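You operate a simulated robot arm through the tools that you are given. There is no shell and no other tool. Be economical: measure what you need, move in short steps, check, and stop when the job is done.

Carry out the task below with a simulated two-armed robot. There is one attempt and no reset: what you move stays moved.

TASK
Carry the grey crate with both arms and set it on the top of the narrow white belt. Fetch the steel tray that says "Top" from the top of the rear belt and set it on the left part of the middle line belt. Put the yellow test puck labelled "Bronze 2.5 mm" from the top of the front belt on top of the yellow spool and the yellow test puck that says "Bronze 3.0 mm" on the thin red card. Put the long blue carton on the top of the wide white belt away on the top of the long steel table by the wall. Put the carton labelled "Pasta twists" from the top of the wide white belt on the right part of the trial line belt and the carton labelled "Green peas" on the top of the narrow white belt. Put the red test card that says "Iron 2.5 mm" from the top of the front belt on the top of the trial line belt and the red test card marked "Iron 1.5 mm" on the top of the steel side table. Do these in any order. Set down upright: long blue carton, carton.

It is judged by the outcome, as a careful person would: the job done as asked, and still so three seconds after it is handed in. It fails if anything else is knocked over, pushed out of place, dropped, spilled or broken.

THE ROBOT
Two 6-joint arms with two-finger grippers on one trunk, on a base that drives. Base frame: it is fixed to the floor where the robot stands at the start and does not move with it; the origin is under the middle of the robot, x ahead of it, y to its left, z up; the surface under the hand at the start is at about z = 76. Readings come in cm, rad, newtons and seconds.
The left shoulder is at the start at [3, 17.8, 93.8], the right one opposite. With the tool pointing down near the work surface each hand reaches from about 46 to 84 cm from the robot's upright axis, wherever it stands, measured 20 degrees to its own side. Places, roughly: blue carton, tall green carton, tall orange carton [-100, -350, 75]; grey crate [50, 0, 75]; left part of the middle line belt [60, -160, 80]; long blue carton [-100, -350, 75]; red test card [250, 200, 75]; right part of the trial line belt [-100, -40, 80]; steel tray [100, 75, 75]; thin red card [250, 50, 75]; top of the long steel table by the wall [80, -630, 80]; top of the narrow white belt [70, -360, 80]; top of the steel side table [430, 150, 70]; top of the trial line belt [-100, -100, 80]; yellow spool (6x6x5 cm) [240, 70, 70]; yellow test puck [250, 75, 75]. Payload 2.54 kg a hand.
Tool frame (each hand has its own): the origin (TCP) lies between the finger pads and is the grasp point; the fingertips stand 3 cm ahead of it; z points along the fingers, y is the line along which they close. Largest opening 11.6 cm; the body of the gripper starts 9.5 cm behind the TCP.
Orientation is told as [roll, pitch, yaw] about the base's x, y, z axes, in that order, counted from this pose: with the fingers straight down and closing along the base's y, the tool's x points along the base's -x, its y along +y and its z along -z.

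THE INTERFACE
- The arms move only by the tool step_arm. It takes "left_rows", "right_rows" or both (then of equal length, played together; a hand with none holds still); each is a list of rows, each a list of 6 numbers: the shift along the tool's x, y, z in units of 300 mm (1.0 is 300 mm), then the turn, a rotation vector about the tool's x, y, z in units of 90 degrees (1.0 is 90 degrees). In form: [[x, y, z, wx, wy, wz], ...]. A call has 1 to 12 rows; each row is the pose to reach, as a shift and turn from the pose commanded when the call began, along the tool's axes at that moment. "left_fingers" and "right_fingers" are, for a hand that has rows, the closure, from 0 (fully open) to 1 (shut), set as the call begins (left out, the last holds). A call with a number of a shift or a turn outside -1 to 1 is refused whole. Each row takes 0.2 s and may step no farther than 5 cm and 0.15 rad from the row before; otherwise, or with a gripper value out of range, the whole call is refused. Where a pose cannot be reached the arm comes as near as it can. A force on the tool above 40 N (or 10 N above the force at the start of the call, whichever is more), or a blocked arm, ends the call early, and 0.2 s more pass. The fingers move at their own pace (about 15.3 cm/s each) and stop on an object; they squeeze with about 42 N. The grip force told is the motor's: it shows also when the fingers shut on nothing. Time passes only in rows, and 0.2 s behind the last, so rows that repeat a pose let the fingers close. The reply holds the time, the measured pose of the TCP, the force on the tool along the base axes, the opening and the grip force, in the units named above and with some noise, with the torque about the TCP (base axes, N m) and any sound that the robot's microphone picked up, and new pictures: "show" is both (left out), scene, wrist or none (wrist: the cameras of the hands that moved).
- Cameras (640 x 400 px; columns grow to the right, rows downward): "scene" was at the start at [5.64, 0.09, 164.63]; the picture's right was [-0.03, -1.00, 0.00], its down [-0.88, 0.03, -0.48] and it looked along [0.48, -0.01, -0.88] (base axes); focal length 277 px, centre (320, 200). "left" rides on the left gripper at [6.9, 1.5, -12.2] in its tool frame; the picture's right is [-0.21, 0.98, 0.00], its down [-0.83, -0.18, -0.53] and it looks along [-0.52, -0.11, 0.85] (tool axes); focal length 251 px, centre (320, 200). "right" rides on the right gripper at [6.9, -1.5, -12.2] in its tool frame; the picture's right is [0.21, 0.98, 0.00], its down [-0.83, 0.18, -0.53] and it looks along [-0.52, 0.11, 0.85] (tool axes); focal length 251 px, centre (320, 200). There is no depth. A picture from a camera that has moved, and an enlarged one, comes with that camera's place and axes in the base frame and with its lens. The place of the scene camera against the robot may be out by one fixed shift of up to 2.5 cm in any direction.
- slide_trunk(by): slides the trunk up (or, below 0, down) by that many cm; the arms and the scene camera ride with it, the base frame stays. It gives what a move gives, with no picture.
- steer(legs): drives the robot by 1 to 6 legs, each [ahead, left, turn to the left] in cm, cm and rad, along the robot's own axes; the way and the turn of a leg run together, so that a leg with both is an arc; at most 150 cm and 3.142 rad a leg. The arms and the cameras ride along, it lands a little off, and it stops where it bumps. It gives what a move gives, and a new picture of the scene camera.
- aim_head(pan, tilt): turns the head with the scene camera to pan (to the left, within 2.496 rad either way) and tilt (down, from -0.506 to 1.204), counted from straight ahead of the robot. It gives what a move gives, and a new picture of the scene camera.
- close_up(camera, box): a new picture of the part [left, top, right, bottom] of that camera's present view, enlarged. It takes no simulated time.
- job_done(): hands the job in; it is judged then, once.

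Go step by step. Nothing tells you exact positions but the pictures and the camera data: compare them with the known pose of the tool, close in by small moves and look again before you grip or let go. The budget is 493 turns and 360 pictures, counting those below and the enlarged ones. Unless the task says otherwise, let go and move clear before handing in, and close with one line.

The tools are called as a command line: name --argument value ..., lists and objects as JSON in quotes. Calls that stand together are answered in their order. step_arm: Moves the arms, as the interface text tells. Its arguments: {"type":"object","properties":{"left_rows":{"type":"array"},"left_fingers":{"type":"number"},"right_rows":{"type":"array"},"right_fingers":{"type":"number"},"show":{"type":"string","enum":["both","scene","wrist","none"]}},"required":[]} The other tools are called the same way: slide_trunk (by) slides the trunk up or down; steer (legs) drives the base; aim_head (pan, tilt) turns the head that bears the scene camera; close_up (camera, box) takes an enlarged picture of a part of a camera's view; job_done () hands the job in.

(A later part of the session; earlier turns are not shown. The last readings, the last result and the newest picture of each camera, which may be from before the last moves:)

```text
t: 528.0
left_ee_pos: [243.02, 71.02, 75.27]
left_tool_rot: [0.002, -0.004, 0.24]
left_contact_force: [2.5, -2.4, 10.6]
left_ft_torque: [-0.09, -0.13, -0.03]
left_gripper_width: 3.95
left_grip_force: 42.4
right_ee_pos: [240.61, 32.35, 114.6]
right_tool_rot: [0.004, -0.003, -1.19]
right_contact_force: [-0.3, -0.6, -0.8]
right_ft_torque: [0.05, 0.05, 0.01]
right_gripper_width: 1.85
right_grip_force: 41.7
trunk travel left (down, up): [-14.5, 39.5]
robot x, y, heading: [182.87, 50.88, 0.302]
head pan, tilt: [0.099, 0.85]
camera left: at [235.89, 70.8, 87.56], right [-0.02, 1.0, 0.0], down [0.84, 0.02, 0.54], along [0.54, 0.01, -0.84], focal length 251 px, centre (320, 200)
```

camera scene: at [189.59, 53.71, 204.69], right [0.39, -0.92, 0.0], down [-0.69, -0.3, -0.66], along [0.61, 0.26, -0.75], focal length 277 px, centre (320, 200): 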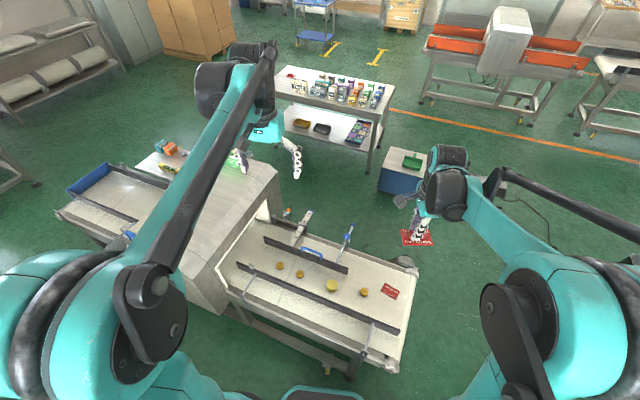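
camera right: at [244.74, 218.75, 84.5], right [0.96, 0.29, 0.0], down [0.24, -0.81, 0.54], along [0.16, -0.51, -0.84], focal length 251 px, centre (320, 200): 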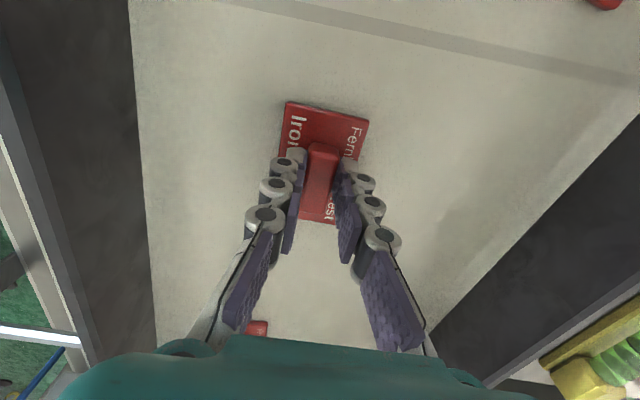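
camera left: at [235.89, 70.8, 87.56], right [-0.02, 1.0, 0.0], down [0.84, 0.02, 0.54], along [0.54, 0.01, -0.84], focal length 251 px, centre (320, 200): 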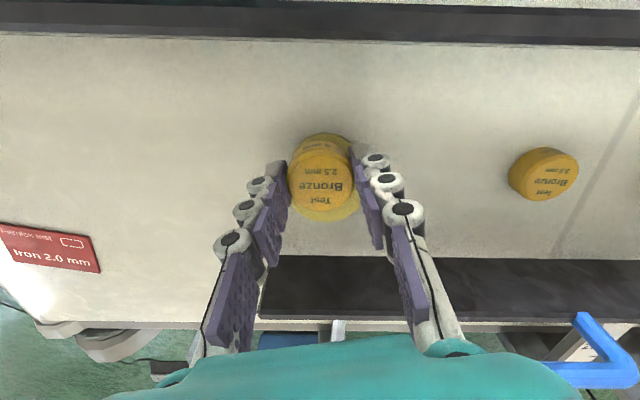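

step_arm --left_rows '[[0, 0, -0.03, 0, 0, 0], [0, 0, -0.07, 0, 0, 0], [-0.03, -0.007, -0.08, 0, 0, 0], [-0.058, -0.014, -0.08, 0, 0, 0], [-0.058, -0.014, -0.08, 0, 0, 0]]' --show "wrist"

close_up --camera "left" --box '[270, 90, 380, 230]'

```text
t: 529.2
left_ee_pos: [244.71, 71.19, 77.74]
left_tool_rot: [0.002, -0.003, 0.239]
left_contact_force: [-0.4, 0.5, 0.1]
left_ft_torque: [-0.02, -0.01, -0.03]
left_gripper_width: 3.96
left_grip_force: 42.1
right_ee_pos: [240.62, 32.43, 114.47]
right_tool_rot: [0.004, -0.001, -1.188]
right_contact_force: [0.5, -0.1, -0.6]
right_ft_torque: [0.04, 0.0, -0.01]
right_gripper_width: 1.87
right_grip_force: 42.0
trunk travel left (down, up): [-14.5, 39.5]
robot x, y, heading: [183.15, 51.06, 0.308]
head pan, tilt: [0.099, 0.85]
camera left: at [237.57, 70.97, 89.94], right [-0.02, 1.0, 0.0], down [0.84, 0.02, 0.54], along [0.54, 0.01, -0.84], focal length 251 px, centre (320, 200)
```

left: 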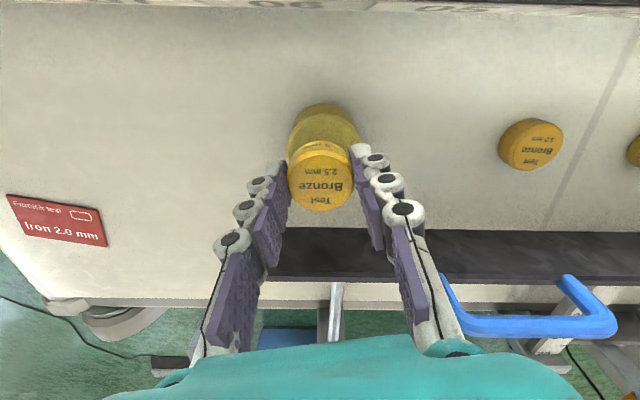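

```text
2.86 times, centred on (325, 160) of left
camera zoom: at [237.57, 70.97, 89.94], right [-0.02, 1.0, 0.0], down [0.84, 0.02, 0.54], along [0.54, 0.01, -0.84], focal length 718 px, centre (306, 314)
```

zoom: 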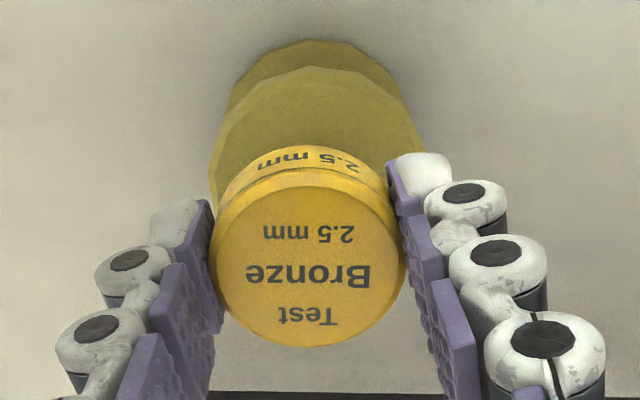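

Now clearly seen: puck level, spool centre ≈(244.4,71.4); puck ≈0.5 cm too far. Adjusting and lowering to contact.

step_arm --left_rows '[[0.016, 0.006, 0, 0, 0, 0], [0.016, 0.006, 0.02, 0, 0, 0], [0.016, 0.006, 0.04, 0, 0, 0], [0.016, 0.006, 0.055, 0, 0, 0], [0.016, 0.006, 0.065, 0, 0, 0], [0.016, 0.006, 0.075, 0, 0, 0], [0.016, 0.006, 0.085, 0, 0, 0], [0.016, 0.006, 0.095, 0, 0, 0]]' --show "none"

close_up --camera "left" --box '[270, 90, 380, 230]'

```text
t: 530.9
left_ee_pos: [244.16, 71.28, 75.27]
left_tool_rot: [0.002, -0.005, 0.241]
left_contact_force: [-2.9, 0.0, 25.6]
left_ft_torque: [-0.01, 0.09, 0.01]
left_gripper_width: 3.96
left_grip_force: 41.9
right_ee_pos: [240.41, 32.25, 114.75]
right_tool_rot: [0.005, -0.004, -1.188]
right_contact_force: [0.4, -0.6, 0.2]
right_ft_torque: [0.03, -0.01, -0.02]
right_gripper_width: 1.87
right_grip_force: 41.5
trunk travel left (down, up): [-14.5, 39.5]
robot x, y, heading: [183.28, 51.11, 0.302]
head pan, tilt: [0.099, 0.85]
stopped in row 8 (left hand): the force on the tool passed its limit at 45 N (the readings are from after the stop); the commanded pose is now the measured one
```

```text
2.86 times, centred on (325, 160) of left
camera zoom: at [237.02, 70.97, 87.53], right [-0.02, 1.0, 0.0], down [0.84, 0.02, 0.54], along [0.54, 0.01, -0.84], focal length 718 px, centre (306, 314)
```

zoom: 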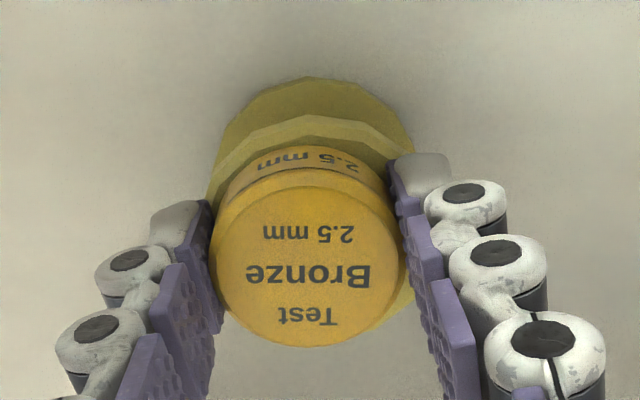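

Well centred now (ledge ≈0.8 cm near side). Releasing.

step_arm --left_rows '[[0, 0, -0.005, 0, 0, 0], [0, 0, -0.005, 0, 0, 0], [0, 0, -0.005, 0, 0, 0], [0, 0, -0.05, 0, 0, 0], [0, 0, -0.2, 0, 0, 0], [0, 0, -0.35, 0, 0, 0]]' --left_fingers 0.5 --show "none"

close_up --camera "left" --box '[270, 60, 380, 180]'

```text
t: 532.3
left_ee_pos: [244.18, 71.04, 85.51]
left_tool_rot: [0.002, -0.005, 0.239]
left_contact_force: [0.5, 0.3, 0.6]
left_ft_torque: [0.02, -0.01, -0.01]
left_gripper_width: 5.79
left_grip_force: 0.1
right_ee_pos: [240.53, 32.43, 114.5]
right_tool_rot: [0.003, -0.004, -1.187]
right_contact_force: [0.2, -0.1, -0.8]
right_ft_torque: [0.02, -0.02, -0.01]
right_gripper_width: 1.86
right_grip_force: 42.5
trunk travel left (down, up): [-14.5, 39.5]
robot x, y, heading: [182.73, 51.25, 0.305]
head pan, tilt: [0.099, 0.85]
```

```text
3.33 times, centred on (325, 120) of left
camera zoom: at [236.91, 70.87, 97.66], right [-0.02, 1.0, 0.0], down [0.84, 0.02, 0.54], along [0.54, 0.01, -0.84], focal length 838 px, centre (303, 467)
```

zoom: 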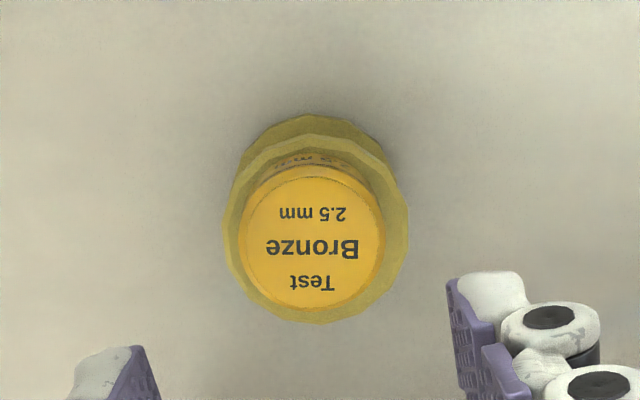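

Bronze 2.5 sits squarely on the spool. Now retract the left arm and set Iron 2.5 down temporarily at the freed spot with the right hand.

step_arm --left_rows '[[0, 0, -0.15, 0, 0, 0], [0.05, 0.05, -0.28, 0, 0, 0], [0.14, 0.12, -0.38, 0, 0, 0], [0.22, 0.19, -0.48, 0, 0, 0], [0.3, 0.26, -0.58, 0, 0, 0], [0.38, 0.33, -0.68, 0, 0, 0], [0.46, 0.4, -0.78, 0, 0, 0], [0.54, 0.47, -0.88, 0, 0, 0], [0.58, 0.5, -0.98, 0, 0, 0]]' --show "none"

step_arm --right_rows '[[0.1, 0.07, 0, 0, 0, 0], [0.2, 0.14, 0.02, 0, 0, 0], [0.3, 0.21, 0.04, 0, 0, 0], [0.4, 0.28, 0.06, 0, 0, 0], [0.5, 0.35, 0.1, 0, 0, 0], [0.6, 0.42, 0.2, 0, 0, 0], [0.674, 0.468, 0.33, 0, 0, 0], [0.674, 0.468, 0.48, 0, 0, 0], [0.674, 0.468, 0.63, 0, 0, 0], [0.674, 0.468, 0.78, 0, 0, 0], [0.674, 0.468, 0.9, 0, 0, 0], [0.674, 0.468, 0.9, 0, 0, 0]]' --show "wrist"

```text
t: 534.3
left_ee_pos: [223.71, 81.68, 115.0]
left_tool_rot: [0.002, -0.005, 0.238]
left_contact_force: [-0.3, 0.4, 1.2]
left_ft_torque: [0.03, 0.0, 0.01]
left_gripper_width: 5.78
left_grip_force: 0.0
right_ee_pos: [240.67, 32.3, 114.61]
right_tool_rot: [0.003, -0.001, -1.188]
right_contact_force: [-0.3, 0.2, -0.4]
right_ft_torque: [0.0, -0.01, 0.03]
right_gripper_width: 1.87
right_grip_force: 42.1
trunk travel left (down, up): [-14.5, 39.5]
robot x, y, heading: [183.3, 50.77, 0.311]
head pan, tilt: [0.099, 0.85]
```

```text
t: 536.9
left_ee_pos: [223.77, 81.62, 114.94]
left_tool_rot: [0.001, -0.004, 0.24]
left_contact_force: [0.0, 0.0, -0.2]
left_ft_torque: [-0.04, -0.05, 0.02]
left_gripper_width: 5.81
left_grip_force: 0.1
right_ee_pos: [246.54, 56.42, 87.48]
right_tool_rot: [0.003, -0.004, -1.186]
right_contact_force: [-0.1, -1.0, -0.6]
right_ft_torque: [0.01, 0.0, 0.01]
right_gripper_width: 1.87
right_grip_force: 41.6
trunk travel left (down, up): [-14.5, 39.5]
robot x, y, heading: [183.01, 50.87, 0.311]
head pan, tilt: [0.099, 0.85]
camera right: at [242.52, 62.1, 99.66], right [0.83, 0.56, 0.0], down [0.47, -0.7, 0.54], along [0.3, -0.44, -0.84], focal length 251 px, centre (320, 200)
```

right: 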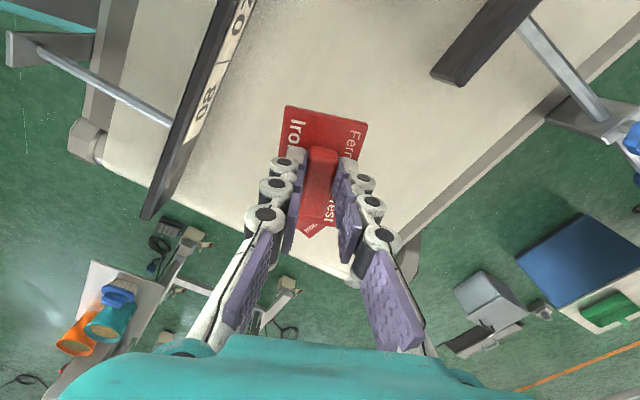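

step_arm --right_rows '[[0.05, 0, 0.12, 0, 0, 0], [0.05, 0, 0.25, 0, 0, 0], [0.05, 0, 0.38, 0, 0, 0], [0.05, 0, 0.44, 0, 0, 0], [0.05, 0, 0.46, 0, 0, 0], [0.05, 0, 0.48, 0, 0, 0], [0.05, 0, 0.495, 0, 0, 0], [0.05, 0, 0.51, 0, 0, 0], [0.05, 0, 0.525, 0, 0, 0], [0.05, 0, 0.54, 0, 0, 0]]' --show "none"

```text
t: 539.0
left_ee_pos: [223.53, 81.74, 115.09]
left_tool_rot: [0.002, -0.008, 0.24]
left_contact_force: [0.0, -0.1, -0.5]
left_ft_torque: [-0.02, 0.0, -0.03]
left_gripper_width: 5.82
left_grip_force: 0.0
right_ee_pos: [245.8, 57.63, 72.26]
right_tool_rot: [0.007, -0.003, -1.188]
right_contact_force: [-3.7, -0.5, 29.0]
right_ft_torque: [-0.12, 0.08, -0.01]
right_gripper_width: 1.87
right_grip_force: 41.9
trunk travel left (down, up): [-14.5, 39.5]
robot x, y, heading: [183.14, 51.21, 0.303]
head pan, tilt: [0.099, 0.85]
stopped in row 10 (right hand): the force on the tool passed its limit at 44 N (the readings are from after the stop); the commanded pose is now the measured one
```

step_arm --right_rows '[[0, 0, 0, 0, 0, 0], [0, 0, 0, 0, 0, 0], [0, 0, -0.05, 0, 0, 0], [0, 0, -0.2, 0, 0, 0], [0, 0, -0.35, 0, 0, 0], [0, 0, -0.5, 0, 0, 0], [0, 0, -0.65, 0, 0, 0], [0, 0, -0.8, 0, 0, 0]]' --right_fingers 0.35 --show "none"

steer --legs '[[-4, 2, 0.2]]'

close_up --camera "right" --box '[0, 0, 640, 400]'

```text
t: 540.8
left_ee_pos: [223.76, 81.78, 115.11]
left_tool_rot: [0.002, -0.006, 0.238]
left_contact_force: [0.1, -0.1, 0.5]
left_ft_torque: [-0.03, 0.0, 0.04]
left_gripper_width: 5.78
left_grip_force: 0.0
right_ee_pos: [245.8, 57.79, 96.2]
right_tool_rot: [0.008, -0.003, -1.189]
right_contact_force: [-0.1, 0.8, -0.1]
right_ft_torque: [-0.02, -0.01, 0.01]
right_gripper_width: 7.56
right_grip_force: 0.1
trunk travel left (down, up): [-14.5, 39.5]
robot x, y, heading: [183.26, 51.13, 0.303]
head pan, tilt: [0.099, 0.85]
```

```text
t: 541.9
left_ee_pos: [212.27, 89.59, 115.01]
left_tool_rot: [0.0, -0.006, 0.443]
left_contact_force: [-0.1, 0.5, 0.1]
left_ft_torque: [-0.04, 0.0, 0.0]
left_gripper_width: 5.79
left_grip_force: 0.0
right_ee_pos: [238.65, 70.48, 96.23]
right_tool_rot: [0.006, -0.005, -0.986]
right_contact_force: [-0.7, 0.2, 0.3]
right_ft_torque: [-0.04, -0.05, 0.02]
right_gripper_width: 7.55
right_grip_force: 0.0
trunk travel left (down, up): [-14.5, 39.5]
robot x, y, heading: [178.59, 51.31, 0.504]
head pan, tilt: [0.099, 0.85]
camera scene: at [184.5, 54.61, 165.7], right [0.57, -0.82, 0.0], down [-0.62, -0.43, -0.66], along [0.54, 0.38, -0.75], focal length 277 px, centre (320, 200)
```

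scene: 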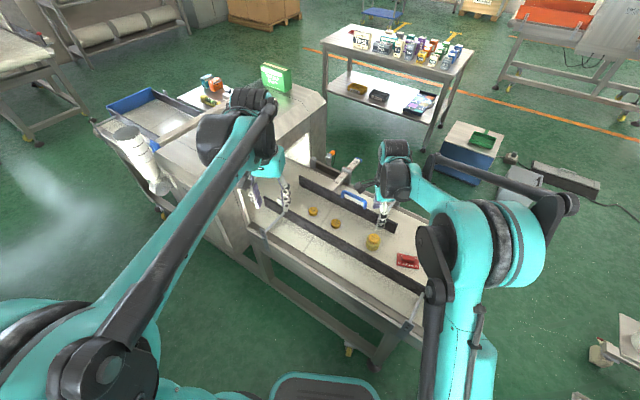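

```text
1.00 times, centred on (320, 200) of right (not enlarged: the box is as wide or as high as the picture)
camera zoom: at [233.53, 75.28, 108.36], right [0.7, 0.72, 0.01], down [0.6, -0.59, 0.54], along [0.39, -0.37, -0.84], focal length 251 px, centre (320, 200)
```

zoom: 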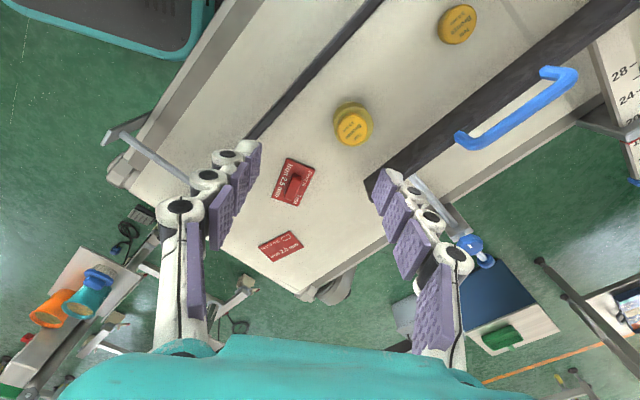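

slide_trunk --by -5

step_arm --right_rows '[[0.08, 0.1, -0.05, 0, 0, 0], [0.16, 0.2, -0.05, 0, 0, 0], [0.24, 0.3, -0.05, 0, 0, 0], [0.33, 0.4, -0.05, 0, 0, 0], [0.408, 0.5, -0.05, 0, 0, 0], [0.408, 0.5, -0.05, 0, 0, 0]]' --show "wrist"

```text
t: 542.8
left_ee_pos: [212.38, 89.56, 109.92]
left_tool_rot: [0.002, -0.005, 0.441]
left_contact_force: [-0.8, 0.0, 0.9]
left_ft_torque: [0.04, -0.02, 0.0]
left_gripper_width: 5.79
left_grip_force: 0.1
right_ee_pos: [238.68, 70.43, 91.16]
right_tool_rot: [0.008, -0.004, -0.986]
right_contact_force: [0.3, 0.3, 0.3]
right_ft_torque: [0.02, 0.0, 0.02]
right_gripper_width: 7.53
right_grip_force: 0.1
trunk travel left (down, up): [-9.5, 44.5]
robot x, y, heading: [178.75, 51.53, 0.508]
head pan, tilt: [0.099, 0.85]
```

```text
t: 544.2
left_ee_pos: [212.24, 89.53, 110.05]
left_tool_rot: [0.002, -0.004, 0.442]
left_contact_force: [-0.4, 0.3, -0.1]
left_ft_torque: [0.02, -0.02, 0.06]
left_gripper_width: 5.81
left_grip_force: 0.1
right_ee_pos: [244.41, 88.88, 92.74]
right_tool_rot: [0.007, -0.002, -0.987]
right_contact_force: [0.0, 0.4, 0.2]
right_ft_torque: [0.01, 0.0, 0.02]
right_gripper_width: 7.51
right_grip_force: 0.0
trunk travel left (down, up): [-9.5, 44.5]
robot x, y, heading: [178.9, 51.57, 0.509]
head pan, tilt: [0.099, 0.85]
camera right: at [239.26, 93.73, 104.77], right [0.7, 0.72, 0.01], down [0.6, -0.59, 0.54], along [0.39, -0.37, -0.84], focal length 251 px, centre (320, 200)
```

right: 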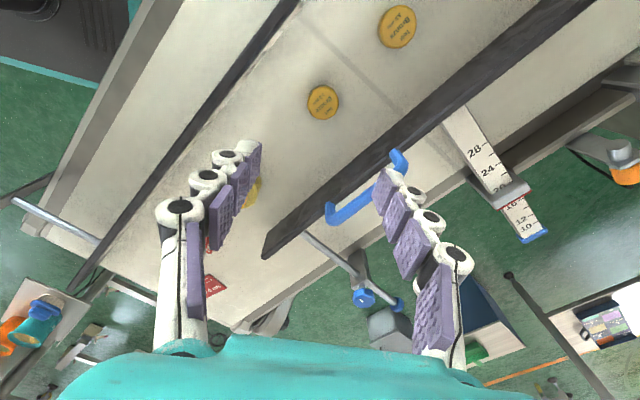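

step_arm --right_rows '[[0.023, 0.01, 0.15, 0, 0, 0], [0.023, 0.01, 0.3, 0, 0, 0], [0.023, 0.01, 0.45, 0, 0, 0], [0.023, 0.01, 0.55, 0, 0, 0], [0.023, 0.01, 0.55, 0, 0, 0]]' --right_fingers 0.4 --show "wrist"

```text
t: 545.4
left_ee_pos: [212.37, 89.47, 110.03]
left_tool_rot: [0.001, -0.005, 0.442]
left_contact_force: [0.8, 0.1, -0.1]
left_ft_torque: [0.01, 0.02, 0.0]
left_gripper_width: 5.79
left_grip_force: 0.1
right_ee_pos: [244.35, 89.76, 76.1]
right_tool_rot: [0.005, -0.003, -0.987]
right_contact_force: [0.3, -0.1, -0.6]
right_ft_torque: [0.02, 0.0, -0.02]
right_gripper_width: 6.95
right_grip_force: 0.2
trunk travel left (down, up): [-9.5, 44.5]
robot x, y, heading: [178.68, 51.14, 0.508]
head pan, tilt: [0.099, 0.85]
camera right: at [239.28, 94.55, 88.29], right [0.7, 0.72, 0.01], down [0.6, -0.59, 0.54], along [0.39, -0.37, -0.84], focal length 251 px, centre (320, 200)
```

right: 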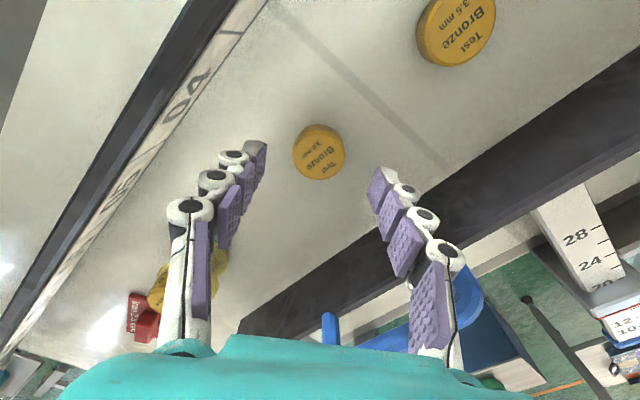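

step_arm --right_rows '[[0, 0, 0.04, 0, 0, 0], [0, 0, 0.08, 0, 0, 0], [0, 0, 0.122, 0, 0, 0], [0, 0, 0.122, 0, 0, 0]]' --show "none"

step_arm --right_rows '[[0, 0, 0, 0, 0, 0], [0, 0, 0, 0, 0, 0], [0, 0, 0, 0, 0, 0], [0, 0, 0, 0, 0, 0]]' --right_fingers 1 --show "none"

```text
t: 546.4
left_ee_pos: [212.36, 89.47, 109.86]
left_tool_rot: [0.002, -0.004, 0.442]
left_contact_force: [0.2, 0.0, 0.4]
left_ft_torque: [-0.01, 0.01, -0.03]
left_gripper_width: 5.8
left_grip_force: 0.0
right_ee_pos: [244.4, 89.87, 72.44]
right_tool_rot: [0.008, -0.004, -0.985]
right_contact_force: [0.0, 0.4, -0.1]
right_ft_torque: [-0.01, 0.0, -0.04]
right_gripper_width: 6.98
right_grip_force: 0.1
trunk travel left (down, up): [-9.5, 44.5]
robot x, y, heading: [178.08, 51.23, 0.51]
head pan, tilt: [0.099, 0.85]
```

```text
t: 547.4
left_ee_pos: [212.32, 89.52, 109.94]
left_tool_rot: [0.001, -0.005, 0.442]
left_contact_force: [-0.3, -0.9, -0.5]
left_ft_torque: [0.01, 0.0, 0.02]
left_gripper_width: 5.82
left_grip_force: 0.1
right_ee_pos: [244.32, 89.85, 72.57]
right_tool_rot: [0.007, -0.003, -0.987]
right_contact_force: [-0.2, -0.5, 0.5]
right_ft_torque: [0.0, 0.02, -0.01]
right_gripper_width: 3.98
right_grip_force: 42.0
trunk travel left (down, up): [-9.5, 44.5]
robot x, y, heading: [178.52, 51.29, 0.503]
head pan, tilt: [0.099, 0.85]
```

Bronze 3.0 gripped. Lifting and carrying it toward the thin red card.

step_arm --right_rows '[[0, 0, -0.1, 0, 0, 0], [0, 0, -0.25, 0, 0, 0], [0, 0, -0.4, 0, 0, 0], [0, 0, -0.55, 0, 0, 0], [-0.06, -0.02, -0.65, 0, 0, 0], [-0.2, -0.07, -0.65, 0, 0, 0], [-0.34, -0.12, -0.65, 0, 0, 0], [-0.48, -0.18, -0.65, 0, 0, 0], [-0.62, -0.235, -0.65, 0, 0, 0], [-0.74, -0.285, -0.65, 0, 0, 0]]' --show "none"

step_arm --right_rows '[[-0.14, -0.05, 0, 0, 0, 0], [-0.28, -0.1, 0, 0, 0, 0], [-0.42, -0.16, 0, 0, 0, 0], [-0.56, -0.22, 0, 0, 0, 0], [-0.68, -0.27, 0, 0, 0, 0], [-0.74, -0.285, 0.05, 0, 0, 0], [-0.74, -0.285, 0.1, 0, 0, 0], [-0.74, -0.285, 0.1, 0, 0, 0]]' --show "wrist"

```text
t: 549.6
left_ee_pos: [212.31, 89.47, 110.01]
left_tool_rot: [0.002, -0.006, 0.442]
left_contact_force: [0.1, -1.6, -0.2]
left_ft_torque: [-0.01, 0.04, 0.02]
left_gripper_width: 5.79
left_grip_force: 0.1
right_ee_pos: [249.61, 66.57, 92.03]
right_tool_rot: [0.006, -0.003, -0.986]
right_contact_force: [-0.1, -0.7, -0.7]
right_ft_torque: [0.02, -0.02, -0.03]
right_gripper_width: 3.94
right_grip_force: 42.1
trunk travel left (down, up): [-9.5, 44.5]
robot x, y, heading: [178.68, 51.2, 0.503]
head pan, tilt: [0.099, 0.85]
```

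```text
t: 551.4
left_ee_pos: [212.46, 89.5, 110.03]
left_tool_rot: [0.002, -0.005, 0.441]
left_contact_force: [0.1, -0.4, 0.3]
left_ft_torque: [-0.02, 0.0, -0.02]
left_gripper_width: 5.79
left_grip_force: 0.1
right_ee_pos: [254.65, 43.18, 88.96]
right_tool_rot: [0.008, -0.004, -0.986]
right_contact_force: [-0.1, -0.3, -0.4]
right_ft_torque: [0.01, 0.03, -0.01]
right_gripper_width: 3.94
right_grip_force: 42.3
trunk travel left (down, up): [-9.5, 44.5]
robot x, y, heading: [178.74, 51.21, 0.509]
head pan, tilt: [0.099, 0.85]
camera right: at [249.61, 47.96, 101.1], right [0.7, 0.72, 0.01], down [0.6, -0.59, 0.54], along [0.39, -0.37, -0.84], focal length 251 px, centre (320, 200)
```

right: 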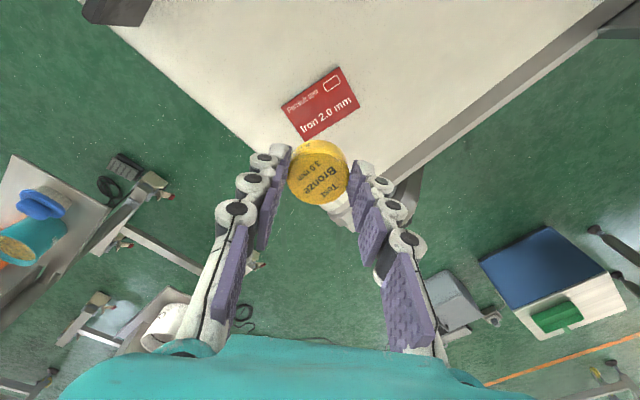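

step_arm --right_rows '[[0.015, 0.002, 0.12, 0, 0, 0], [0.015, 0.002, 0.25, 0, 0, 0], [0.015, 0.002, 0.38, 0, 0, 0], [0.015, 0.002, 0.45, 0, 0, 0], [0.015, 0.002, 0.48, 0, 0, 0], [0.015, 0.002, 0.5, 0, 0, 0], [0.015, 0.002, 0.515, 0, 0, 0], [0.015, 0.002, 0.53, 0, 0, 0], [0.015, 0.002, 0.54, 0, 0, 0], [0.015, 0.002, 0.55, 0, 0, 0], [0.015, 0.002, 0.56, 0, 0, 0], [0.015, 0.002, 0.57, 0, 0, 0]]' --show "wrist"

```text
t: 554.0
left_ee_pos: [212.07, 89.54, 110.04]
left_tool_rot: [0.0, -0.006, 0.442]
left_contact_force: [-0.2, 0.6, -0.7]
left_ft_torque: [0.04, 0.02, -0.02]
left_gripper_width: 5.78
left_grip_force: 0.1
right_ee_pos: [254.53, 43.73, 72.35]
right_tool_rot: [0.009, -0.005, -0.986]
right_contact_force: [5.8, -0.5, 37.8]
right_ft_torque: [-0.22, -0.37, 0.02]
right_gripper_width: 4.0
right_grip_force: 42.2
trunk travel left (down, up): [-9.5, 44.5]
robot x, y, heading: [178.65, 51.16, 0.506]
head pan, tilt: [0.099, 0.85]
camera right: at [249.31, 48.46, 84.47], right [0.7, 0.72, 0.01], down [0.6, -0.59, 0.54], along [0.39, -0.37, -0.84], focal length 251 px, centre (320, 200)
```

right: 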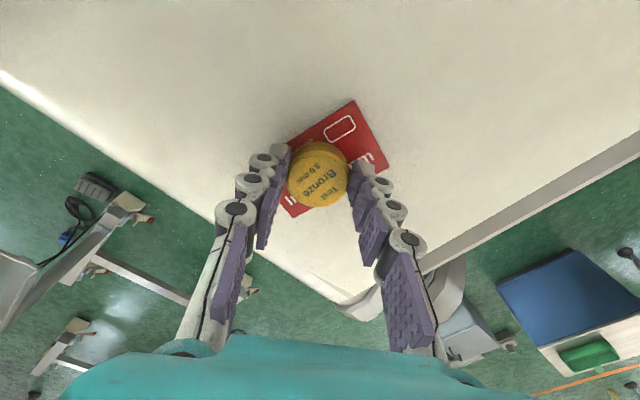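

step_arm --right_rows '[[0, 0, -0.005, 0, 0, 0], [0, 0, -0.005, 0, 0, 0], [0, 0, -0.005, 0, 0, 0], [0, 0, -0.06, 0, 0, 0], [0, 0, -0.2, 0, 0, 0], [0, 0, -0.35, 0, 0, 0], [0, 0, -0.5, 0, 0, 0], [0, 0, -0.65, 0, 0, 0]]' --right_fingers 0.5 --show "wrist"

```text
t: 555.8
left_ee_pos: [212.29, 89.38, 109.84]
left_tool_rot: [0.0, -0.005, 0.441]
left_contact_force: [0.6, -0.4, -0.3]
left_ft_torque: [-0.01, -0.01, -0.02]
left_gripper_width: 5.81
left_grip_force: 0.0
right_ee_pos: [254.17, 43.75, 91.67]
right_tool_rot: [0.006, -0.003, -0.985]
right_contact_force: [-0.4, 1.1, 0.8]
right_ft_torque: [0.01, 0.02, -0.01]
right_gripper_width: 5.81
right_grip_force: 0.1
trunk travel left (down, up): [-9.5, 44.5]
robot x, y, heading: [178.49, 51.05, 0.505]
head pan, tilt: [0.099, 0.85]
camera right: at [249.07, 48.51, 103.87], right [0.7, 0.72, 0.01], down [0.6, -0.59, 0.54], along [0.39, -0.37, -0.84], focal length 251 px, centre (320, 200)
```

right: 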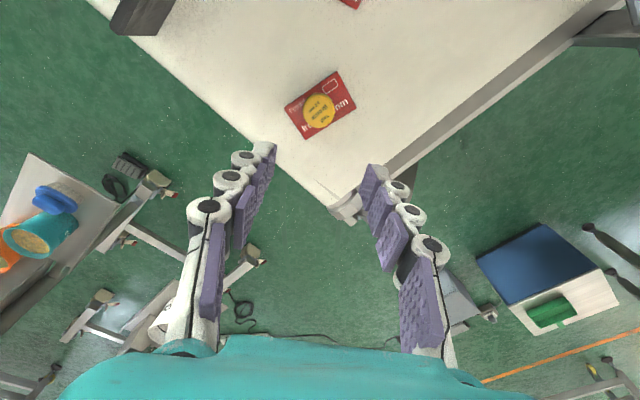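

Puck sits on the red card. Re-gripping Iron 2.5 now.

step_arm --right_rows '[[0.12, 0.005, 0, 0, 0, 0.04], [0.25, 0.01, 0, 0, 0, 0.09], [0.38, 0.015, 0, 0, 0, 0.13], [0.5, 0.02, 0, 0, 0, 0.13], [0.541, 0.022, 0.1, 0, 0, 0.13], [0.541, 0.022, 0.2, 0, 0, 0.13], [0.541, 0.022, 0.2, 0, 0, 0.13]]' --show "wrist"

```text
t: 557.4
left_ee_pos: [212.37, 89.47, 109.99]
left_tool_rot: [0.001, -0.006, 0.44]
left_contact_force: [-0.5, 0.1, 0.2]
left_ft_torque: [-0.05, 0.0, 0.01]
left_gripper_width: 5.78
left_grip_force: 0.1
right_ee_pos: [246.08, 57.63, 85.5]
right_tool_rot: [0.006, -0.001, -1.19]
right_contact_force: [0.5, -0.2, 1.0]
right_ft_torque: [0.02, 0.02, 0.01]
right_gripper_width: 5.82
right_grip_force: 0.0
trunk travel left (down, up): [-9.5, 44.5]
robot x, y, heading: [179.47, 51.33, 0.512]
head pan, tilt: [0.099, 0.85]
camera right: at [242.13, 63.34, 97.58], right [0.83, 0.56, 0.01], down [0.47, -0.7, 0.54], along [0.31, -0.44, -0.84], focal length 251 px, centre (320, 200)
```

right: 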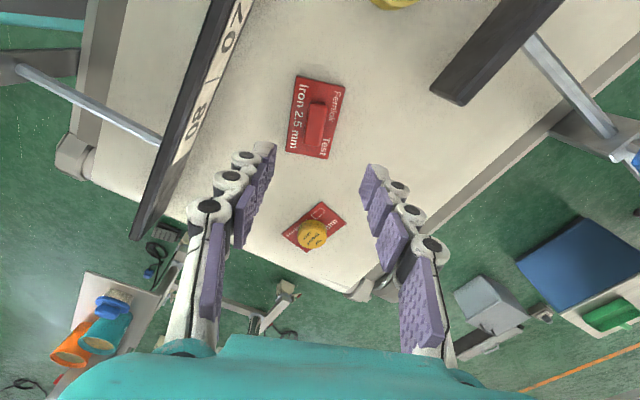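

step_arm --right_rows '[[0, 0, 0.12, 0, 0, 0], [0, 0, 0.25, 0, 0, 0], [0, 0, 0.36, 0, 0, 0], [0, 0, 0.43, 0, 0, 0], [0, 0, 0.43, 0, 0, 0]]' --right_fingers 0.6 --show "wrist"

```text
t: 558.6
left_ee_pos: [212.32, 89.63, 109.99]
left_tool_rot: [0.002, -0.006, 0.442]
left_contact_force: [-0.1, 0.2, 0.6]
left_ft_torque: [0.0, 0.01, 0.03]
left_gripper_width: 5.81
left_grip_force: 0.1
right_ee_pos: [246.25, 57.61, 72.59]
right_tool_rot: [0.007, -0.001, -1.19]
right_contact_force: [-0.8, 0.0, -0.3]
right_ft_torque: [0.0, -0.01, -0.02]
right_gripper_width: 4.66
right_grip_force: 0.1
trunk travel left (down, up): [-9.5, 44.5]
robot x, y, heading: [178.51, 51.29, 0.507]
head pan, tilt: [0.099, 0.85]
camera right: at [242.08, 63.35, 84.7], right [0.83, 0.56, 0.01], down [0.47, -0.7, 0.54], along [0.31, -0.44, -0.84], focal length 251 px, centre (320, 200)
```

right: 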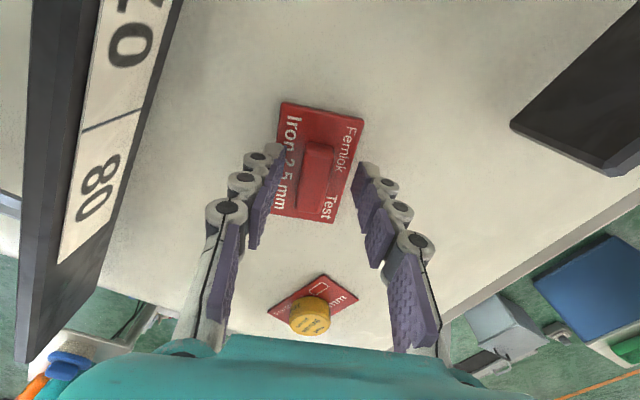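

step_arm --right_rows '[[0, 0, 0.006, 0, 0, 0], [0, 0, 0.006, 0, 0, 0], [0, 0, 0.006, 0, 0, 0], [0, 0, 0.006, 0, 0, 0]]' --right_fingers 1 --show "none"

step_arm --right_rows '[[0, 0, -0.05, 0, 0, 0], [0, 0, -0.2, 0, 0, 0], [0, 0, -0.35, 0, 0, 0], [0, 0, -0.5, 0, 0, 0], [0, 0, -0.65, 0, 0, 0], [-0.1, -0.05, -0.7, 0, 0, 0], [-0.2, -0.15, -0.7, 0, 0, 0], [-0.3, -0.25, -0.7, 0, 0, 0], [-0.35, -0.35, -0.7, 0, 0, 0]]' --show "none"

slide_trunk --by 38

close_up --camera "scene" --box '[250, 180, 550, 380]'

```text
t: 559.6
left_ee_pos: [212.3, 89.56, 110.07]
left_tool_rot: [0.001, -0.006, 0.441]
left_contact_force: [-0.1, -1.0, -0.5]
left_ft_torque: [0.01, -0.05, 0.0]
left_gripper_width: 5.81
left_grip_force: 0.0
right_ee_pos: [246.21, 57.71, 72.4]
right_tool_rot: [0.01, -0.004, -1.19]
right_contact_force: [3.4, 2.9, 12.3]
right_ft_torque: [0.08, -0.09, 0.01]
right_gripper_width: 1.87
right_grip_force: 42.1
trunk travel left (down, up): [-9.5, 44.5]
robot x, y, heading: [178.92, 51.41, 0.509]
head pan, tilt: [0.099, 0.85]
```

```text
t: 561.6
left_ee_pos: [212.32, 89.5, 109.93]
left_tool_rot: [0.002, -0.005, 0.443]
left_contact_force: [-0.2, 0.6, -0.6]
left_ft_torque: [0.01, -0.01, 0.0]
left_gripper_width: 5.79
left_grip_force: 0.0
right_ee_pos: [240.08, 43.89, 93.36]
right_tool_rot: [0.008, -0.001, -1.191]
right_contact_force: [0.0, 0.0, -0.5]
right_ft_torque: [0.0, -0.02, 0.0]
right_gripper_width: 1.85
right_grip_force: 41.9
trunk travel left (down, up): [-9.5, 44.5]
robot x, y, heading: [178.26, 51.69, 0.509]
head pan, tilt: [0.099, 0.85]
```

```text
t: 565.3
left_ee_pos: [212.42, 89.57, 147.94]
left_tool_rot: [0.002, -0.003, 0.442]
left_contact_force: [0.2, -0.1, 0.0]
left_ft_torque: [0.0, -0.02, 0.05]
left_gripper_width: 5.77
left_grip_force: 0.0
right_ee_pos: [240.11, 43.92, 131.22]
right_tool_rot: [0.005, -0.002, -1.189]
right_contact_force: [-0.1, 0.5, -0.5]
right_ft_torque: [-0.03, -0.02, 0.04]
right_gripper_width: 1.88
right_grip_force: 41.9
trunk travel left (down, up): [-47.5, 6.5]
robot x, y, heading: [178.42, 51.5, 0.509]
head pan, tilt: [0.099, 0.85]
```

```text
2.00 times, centred on (400, 280) of scene
camera zoom: at [184.64, 54.55, 198.68], right [0.57, -0.82, 0.0], down [-0.62, -0.43, -0.66], along [0.54, 0.38, -0.75], focal length 554 px, centre (160, 40)
```

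zoom: 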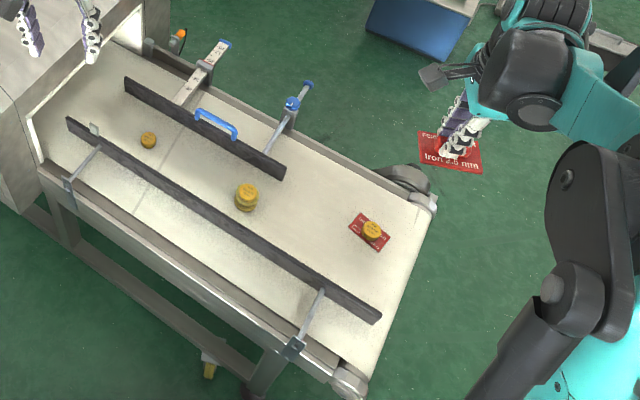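

Both pucks are placed and Iron 2.5 is in hand. Heading back north and around to the trial line.

slide_trunk --by 6

steer --legs '[[0, 0, 1.062], [130, 0, 0], [150, 6, 0], [0, 0, 1.57], [139, 0, 0], [0, 0, -1.57]]'

```text
t: 566.3
left_ee_pos: [212.38, 89.53, 153.99]
left_tool_rot: [0.002, -0.005, 0.44]
left_contact_force: [0.3, -0.6, -0.9]
left_ft_torque: [0.0, -0.02, -0.02]
left_gripper_width: 5.8
left_grip_force: 0.0
right_ee_pos: [240.23, 43.95, 137.12]
right_tool_rot: [0.007, -0.002, -1.189]
right_contact_force: [-0.5, 0.1, -0.2]
right_ft_torque: [0.01, -0.02, -0.02]
right_gripper_width: 1.86
right_grip_force: 41.7
trunk travel left (down, up): [-53.5, 0.5]
robot x, y, heading: [178.65, 51.31, 0.512]
head pan, tilt: [0.099, 0.85]
```

```text
refused: leg 3 is longer than a leg can be; nothing moved
```

steer --legs '[[0, 0, 1.06], [135, 0, 0], [145, 6, 0], [0, 0, 1.57], [139, 0, 0], [0, 0, -1.57]]'

```text
t: 596.9
left_ee_pos: [18.6, 380.39, 153.95]
left_tool_rot: [0.002, -0.004, 1.471]
left_contact_force: [0.1, -0.2, 1.3]
left_ft_torque: [0.0, 0.0, 0.01]
left_gripper_width: 5.8
left_grip_force: 0.2
right_ee_pos: [71.96, 380.91, 137.2]
right_tool_rot: [0.007, -0.002, -0.157]
right_contact_force: [-0.4, -0.5, -0.6]
right_ft_torque: [0.01, -0.03, 0.0]
right_gripper_width: 1.86
right_grip_force: 41.9
trunk travel left (down, up): [-53.5, 0.5]
robot x, y, heading: [34.16, 332.07, 1.54]
head pan, tilt: [0.099, 0.85]
camera scene: at [35.61, 337.1, 204.69], right [1.0, 0.07, 0.0], down [0.05, -0.75, -0.66], along [-0.05, 0.66, -0.75], focal length 277 px, centre (320, 200)
```

scene: 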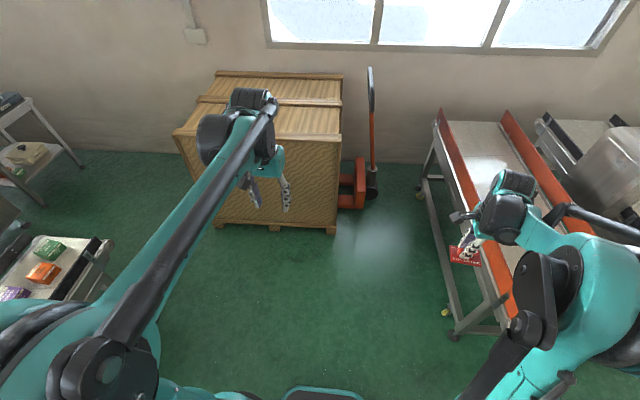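

steer --legs '[[0, 0, 0.03], [-135, 0, 0], [-133, 2, 0]]'

aim_head --pan -1.6 --tilt 1.1

```text
t: 610.2
left_ee_pos: [13.56, 114.72, 153.89]
left_tool_rot: [0.0, -0.004, 1.5]
left_contact_force: [0.1, -0.3, 0.7]
left_ft_torque: [0.01, -0.03, 0.01]
left_gripper_width: 5.8
left_grip_force: 0.0
right_ee_pos: [66.92, 116.58, 137.23]
right_tool_rot: [0.007, -0.001, -0.13]
right_contact_force: [-1.3, -1.3, -0.2]
right_ft_torque: [0.02, -0.03, 0.0]
right_gripper_width: 1.88
right_grip_force: 42.2
trunk travel left (down, up): [-53.5, 0.5]
robot x, y, heading: [30.41, 66.58, 1.567]
head pan, tilt: [0.099, 0.85]
camera scene: at [31.79, 71.72, 204.69], right [1.0, 0.1, 0.0], down [0.07, -0.75, -0.66], along [-0.06, 0.66, -0.75], focal length 277 px, centre (320, 200)
```

scene: 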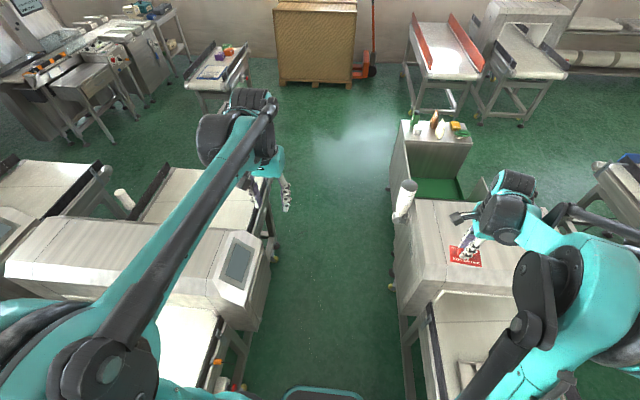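

```text
t: 611.9
left_ee_pos: [13.54, 114.56, 153.93]
left_tool_rot: [0.002, -0.005, 1.501]
left_contact_force: [0.2, 0.3, -0.1]
left_ft_torque: [-0.03, 0.03, 0.01]
left_gripper_width: 5.79
left_grip_force: 0.1
right_ee_pos: [66.9, 116.56, 137.3]
right_tool_rot: [0.007, -0.003, -0.131]
right_contact_force: [0.1, 0.3, -0.3]
right_ft_torque: [0.01, -0.01, -0.03]
right_gripper_width: 1.87
right_grip_force: 42.2
trunk travel left (down, up): [-53.5, 0.5]
robot x, y, heading: [30.11, 66.7, 1.568]
head pan, tilt: [-1.6, 1.1]
camera scene: at [38.85, 63.69, 202.92], right [-0.03, -1.0, 0.0], down [-0.89, 0.03, -0.45], along [0.45, -0.01, -0.89], focal length 277 px, centre (320, 200)
```

scene: 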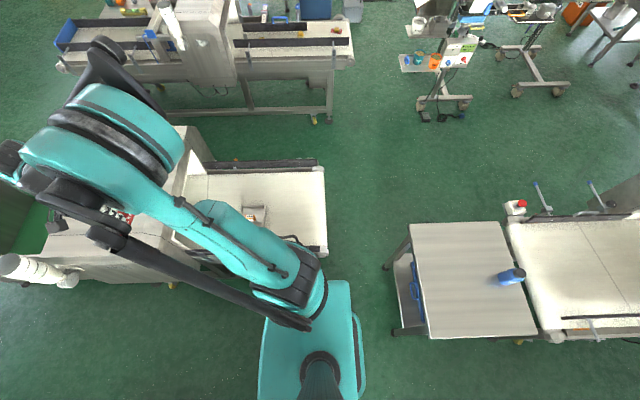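

Clear view of table corner (38,19). Using the same reverse weave that worked before.

steer --legs '[[-4, 2, -0.385], [-26, -0.5, 0], [-20.8, 2.2, 0.385], [-5, 12, 0], [0, 20, 0]]'

```text
t: 618.3
left_ee_pos: [-36.23, 61.93, 153.97]
left_tool_rot: [0.004, -0.006, 1.502]
left_contact_force: [0.7, -0.5, 0.1]
left_ft_torque: [0.02, 0.03, 0.01]
left_gripper_width: 5.79
left_grip_force: 0.2
right_ee_pos: [17.12, 63.96, 137.05]
right_tool_rot: [0.008, 0.0, -0.129]
right_contact_force: [0.5, 1.0, -0.8]
right_ft_torque: [0.01, 0.06, 0.02]
right_gripper_width: 1.87
right_grip_force: 41.7
trunk travel left (down, up): [-53.5, 0.5]
robot x, y, heading: [-19.76, 13.79, 1.571]
head pan, tilt: [-1.6, 1.1]
camera scene: at [-10.82, 11.02, 202.91], right [-0.03, -1.0, 0.0], down [-0.89, 0.03, -0.45], along [0.45, -0.01, -0.89], focal length 277 px, centre (320, 200)
```

scene: 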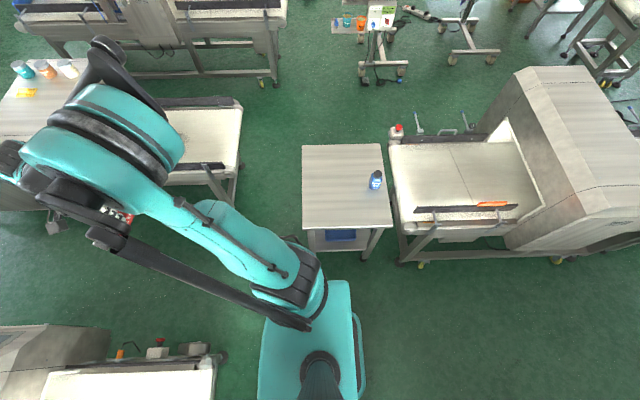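

steer --legs '[[-31, 10, 0], [0, 0, 1.0], [0, 0, 0.95]]'

aim_head --pan 0 --tilt 0.9

```text
t: 625.4
left_ee_pos: [-68.61, -50.37, 153.91]
left_tool_rot: [0.002, -0.005, -2.849]
left_contact_force: [0.4, 0.5, 0.7]
left_ft_torque: [-0.02, 0.01, -0.03]
left_gripper_width: 5.8
left_grip_force: 0.0
right_ee_pos: [-89.43, -1.14, 137.26]
right_tool_rot: [0.005, -0.001, 1.803]
right_contact_force: [-0.5, 0.7, -0.1]
right_ft_torque: [-0.01, 0.01, 0.0]
right_gripper_width: 1.88
right_grip_force: 42.0
trunk travel left (down, up): [-53.5, 0.5]
robot x, y, heading: [-29.42, -17.45, -2.782]
head pan, tilt: [-1.6, 1.1]
camera scene: at [-26.86, -10.22, 202.92], right [0.95, 0.32, 0.0], down [0.29, -0.84, -0.45], along [-0.15, 0.43, -0.89], focal length 277 px, centre (320, 200)
```

scene: 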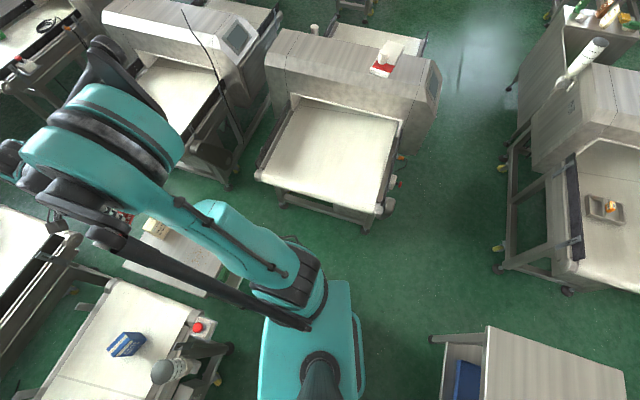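

```text
t: 627.0
left_ee_pos: [-68.64, -50.34, 153.94]
left_tool_rot: [0.001, -0.006, -2.847]
left_contact_force: [0.5, 0.0, 1.0]
left_ft_torque: [0.01, -0.05, 0.02]
left_gripper_width: 5.78
left_grip_force: 0.1
right_ee_pos: [-89.36, -1.22, 137.22]
right_tool_rot: [0.007, -0.001, 1.802]
right_contact_force: [-0.1, -1.0, -0.8]
right_ft_torque: [-0.01, 0.0, -0.02]
right_gripper_width: 1.88
right_grip_force: 42.0
trunk travel left (down, up): [-53.5, 0.5]
robot x, y, heading: [-29.9, -17.66, -2.784]
head pan, tilt: [0.0, 0.901]
camera scene: at [-31.88, -18.86, 204.3], right [-0.35, 0.94, 0.0], down [0.73, 0.28, -0.62], along [-0.58, -0.22, -0.78], focal length 277 px, centre (320, 200)
```

scene: 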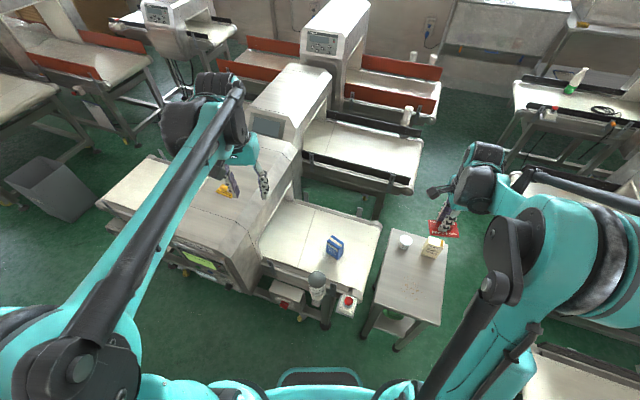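

The Pasta carton stands upright. I'll place Iron 2.5 beside it at about (-95,-50). Moving the right hand over, left arm raised a bit.

step_arm --right_rows '[[0.13, 0.045, 0, 0, 0, 0], [0.26, 0.09, 0, 0, 0, 0], [0.39, 0.14, 0, 0, 0, 0], [0.52, 0.185, 0, 0, 0, 0], [0.65, 0.23, 0, 0, 0, 0], [0.77, 0.277, 0, 0, 0, 0]]' --left_rows '[[0, 0, -0.05, 0, 0, 0], [0, 0, -0.1, 0, 0, 0], [0, 0, -0.15, 0, 0, 0], [0, 0, -0.2, 0, 0, 0], [0, 0, -0.25, 0, 0, 0], [0, 0, -0.3, 0, 0, 0]]' --show "none"

step_arm --right_rows '[[0.13, 0.045, 0, 0, 0, 0], [0.26, 0.09, 0, 0, 0, 0], [0.39, 0.14, 0, 0, 0, 0], [0.52, 0.185, 0, 0, 0, 0], [0.65, 0.23, 0, 0, 0, 0], [0.77, 0.277, 0, 0, 0, 0]]' --show "none"

slide_trunk --by -30

close_up --camera "right" --box '[0, 0, 640, 400]'

```text
t: 628.4
left_ee_pos: [-68.57, -50.43, 162.88]
left_tool_rot: [0.0, -0.006, -2.848]
left_contact_force: [0.6, -0.9, 0.4]
left_ft_torque: [0.05, -0.03, -0.04]
left_gripper_width: 5.81
left_grip_force: 0.0
right_ee_pos: [-92.12, -25.64, 137.03]
right_tool_rot: [0.007, -0.004, 1.8]
right_contact_force: [-0.2, -0.5, -1.1]
right_ft_torque: [0.01, -0.01, -0.02]
right_gripper_width: 1.89
right_grip_force: 41.7
trunk travel left (down, up): [-53.5, 0.5]
robot x, y, heading: [-29.76, -17.17, -2.782]
head pan, tilt: [0.0, 0.901]
```

```text
t: 629.8
left_ee_pos: [-68.63, -50.43, 162.93]
left_tool_rot: [0.0, -0.003, -2.849]
left_contact_force: [0.3, -0.9, -0.8]
left_ft_torque: [0.02, -0.03, -0.05]
left_gripper_width: 5.81
left_grip_force: 0.0
right_ee_pos: [-95.05, -50.12, 137.15]
right_tool_rot: [0.006, -0.004, 1.801]
right_contact_force: [-1.2, -0.5, -0.5]
right_ft_torque: [0.02, -0.04, 0.01]
right_gripper_width: 1.87
right_grip_force: 42.1
trunk travel left (down, up): [-53.5, 0.5]
robot x, y, heading: [-29.38, -17.56, -2.782]
head pan, tilt: [0.0, 0.901]
```

```text
t: 632.8
left_ee_pos: [-68.62, -50.41, 133.12]
left_tool_rot: [0.001, -0.006, -2.85]
left_contact_force: [-0.2, 0.2, -0.2]
left_ft_torque: [-0.01, 0.01, 0.01]
left_gripper_width: 5.78
left_grip_force: 0.0
right_ee_pos: [-94.99, -49.97, 107.22]
right_tool_rot: [0.008, -0.003, 1.802]
right_contact_force: [0.9, -0.4, -1.4]
right_ft_torque: [0.02, 0.0, 0.01]
right_gripper_width: 1.87
right_grip_force: 41.6
trunk travel left (down, up): [-23.5, 30.5]
robot x, y, heading: [-29.88, -17.53, -2.781]
head pan, tilt: [0.0, 0.901]
```

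```text
1.00 times, centred on (320, 200) of right (not enlarged: the box is as wide or as high as the picture)
camera zoom: at [-91.74, -56.45, 119.4], right [-0.9, -0.43, 0.01], down [-0.36, 0.76, 0.54], along [-0.24, 0.48, -0.84], focal length 251 px, centre (320, 200)
```

zoom: 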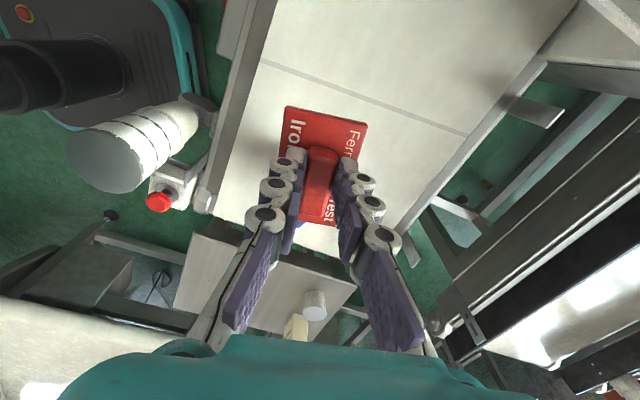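

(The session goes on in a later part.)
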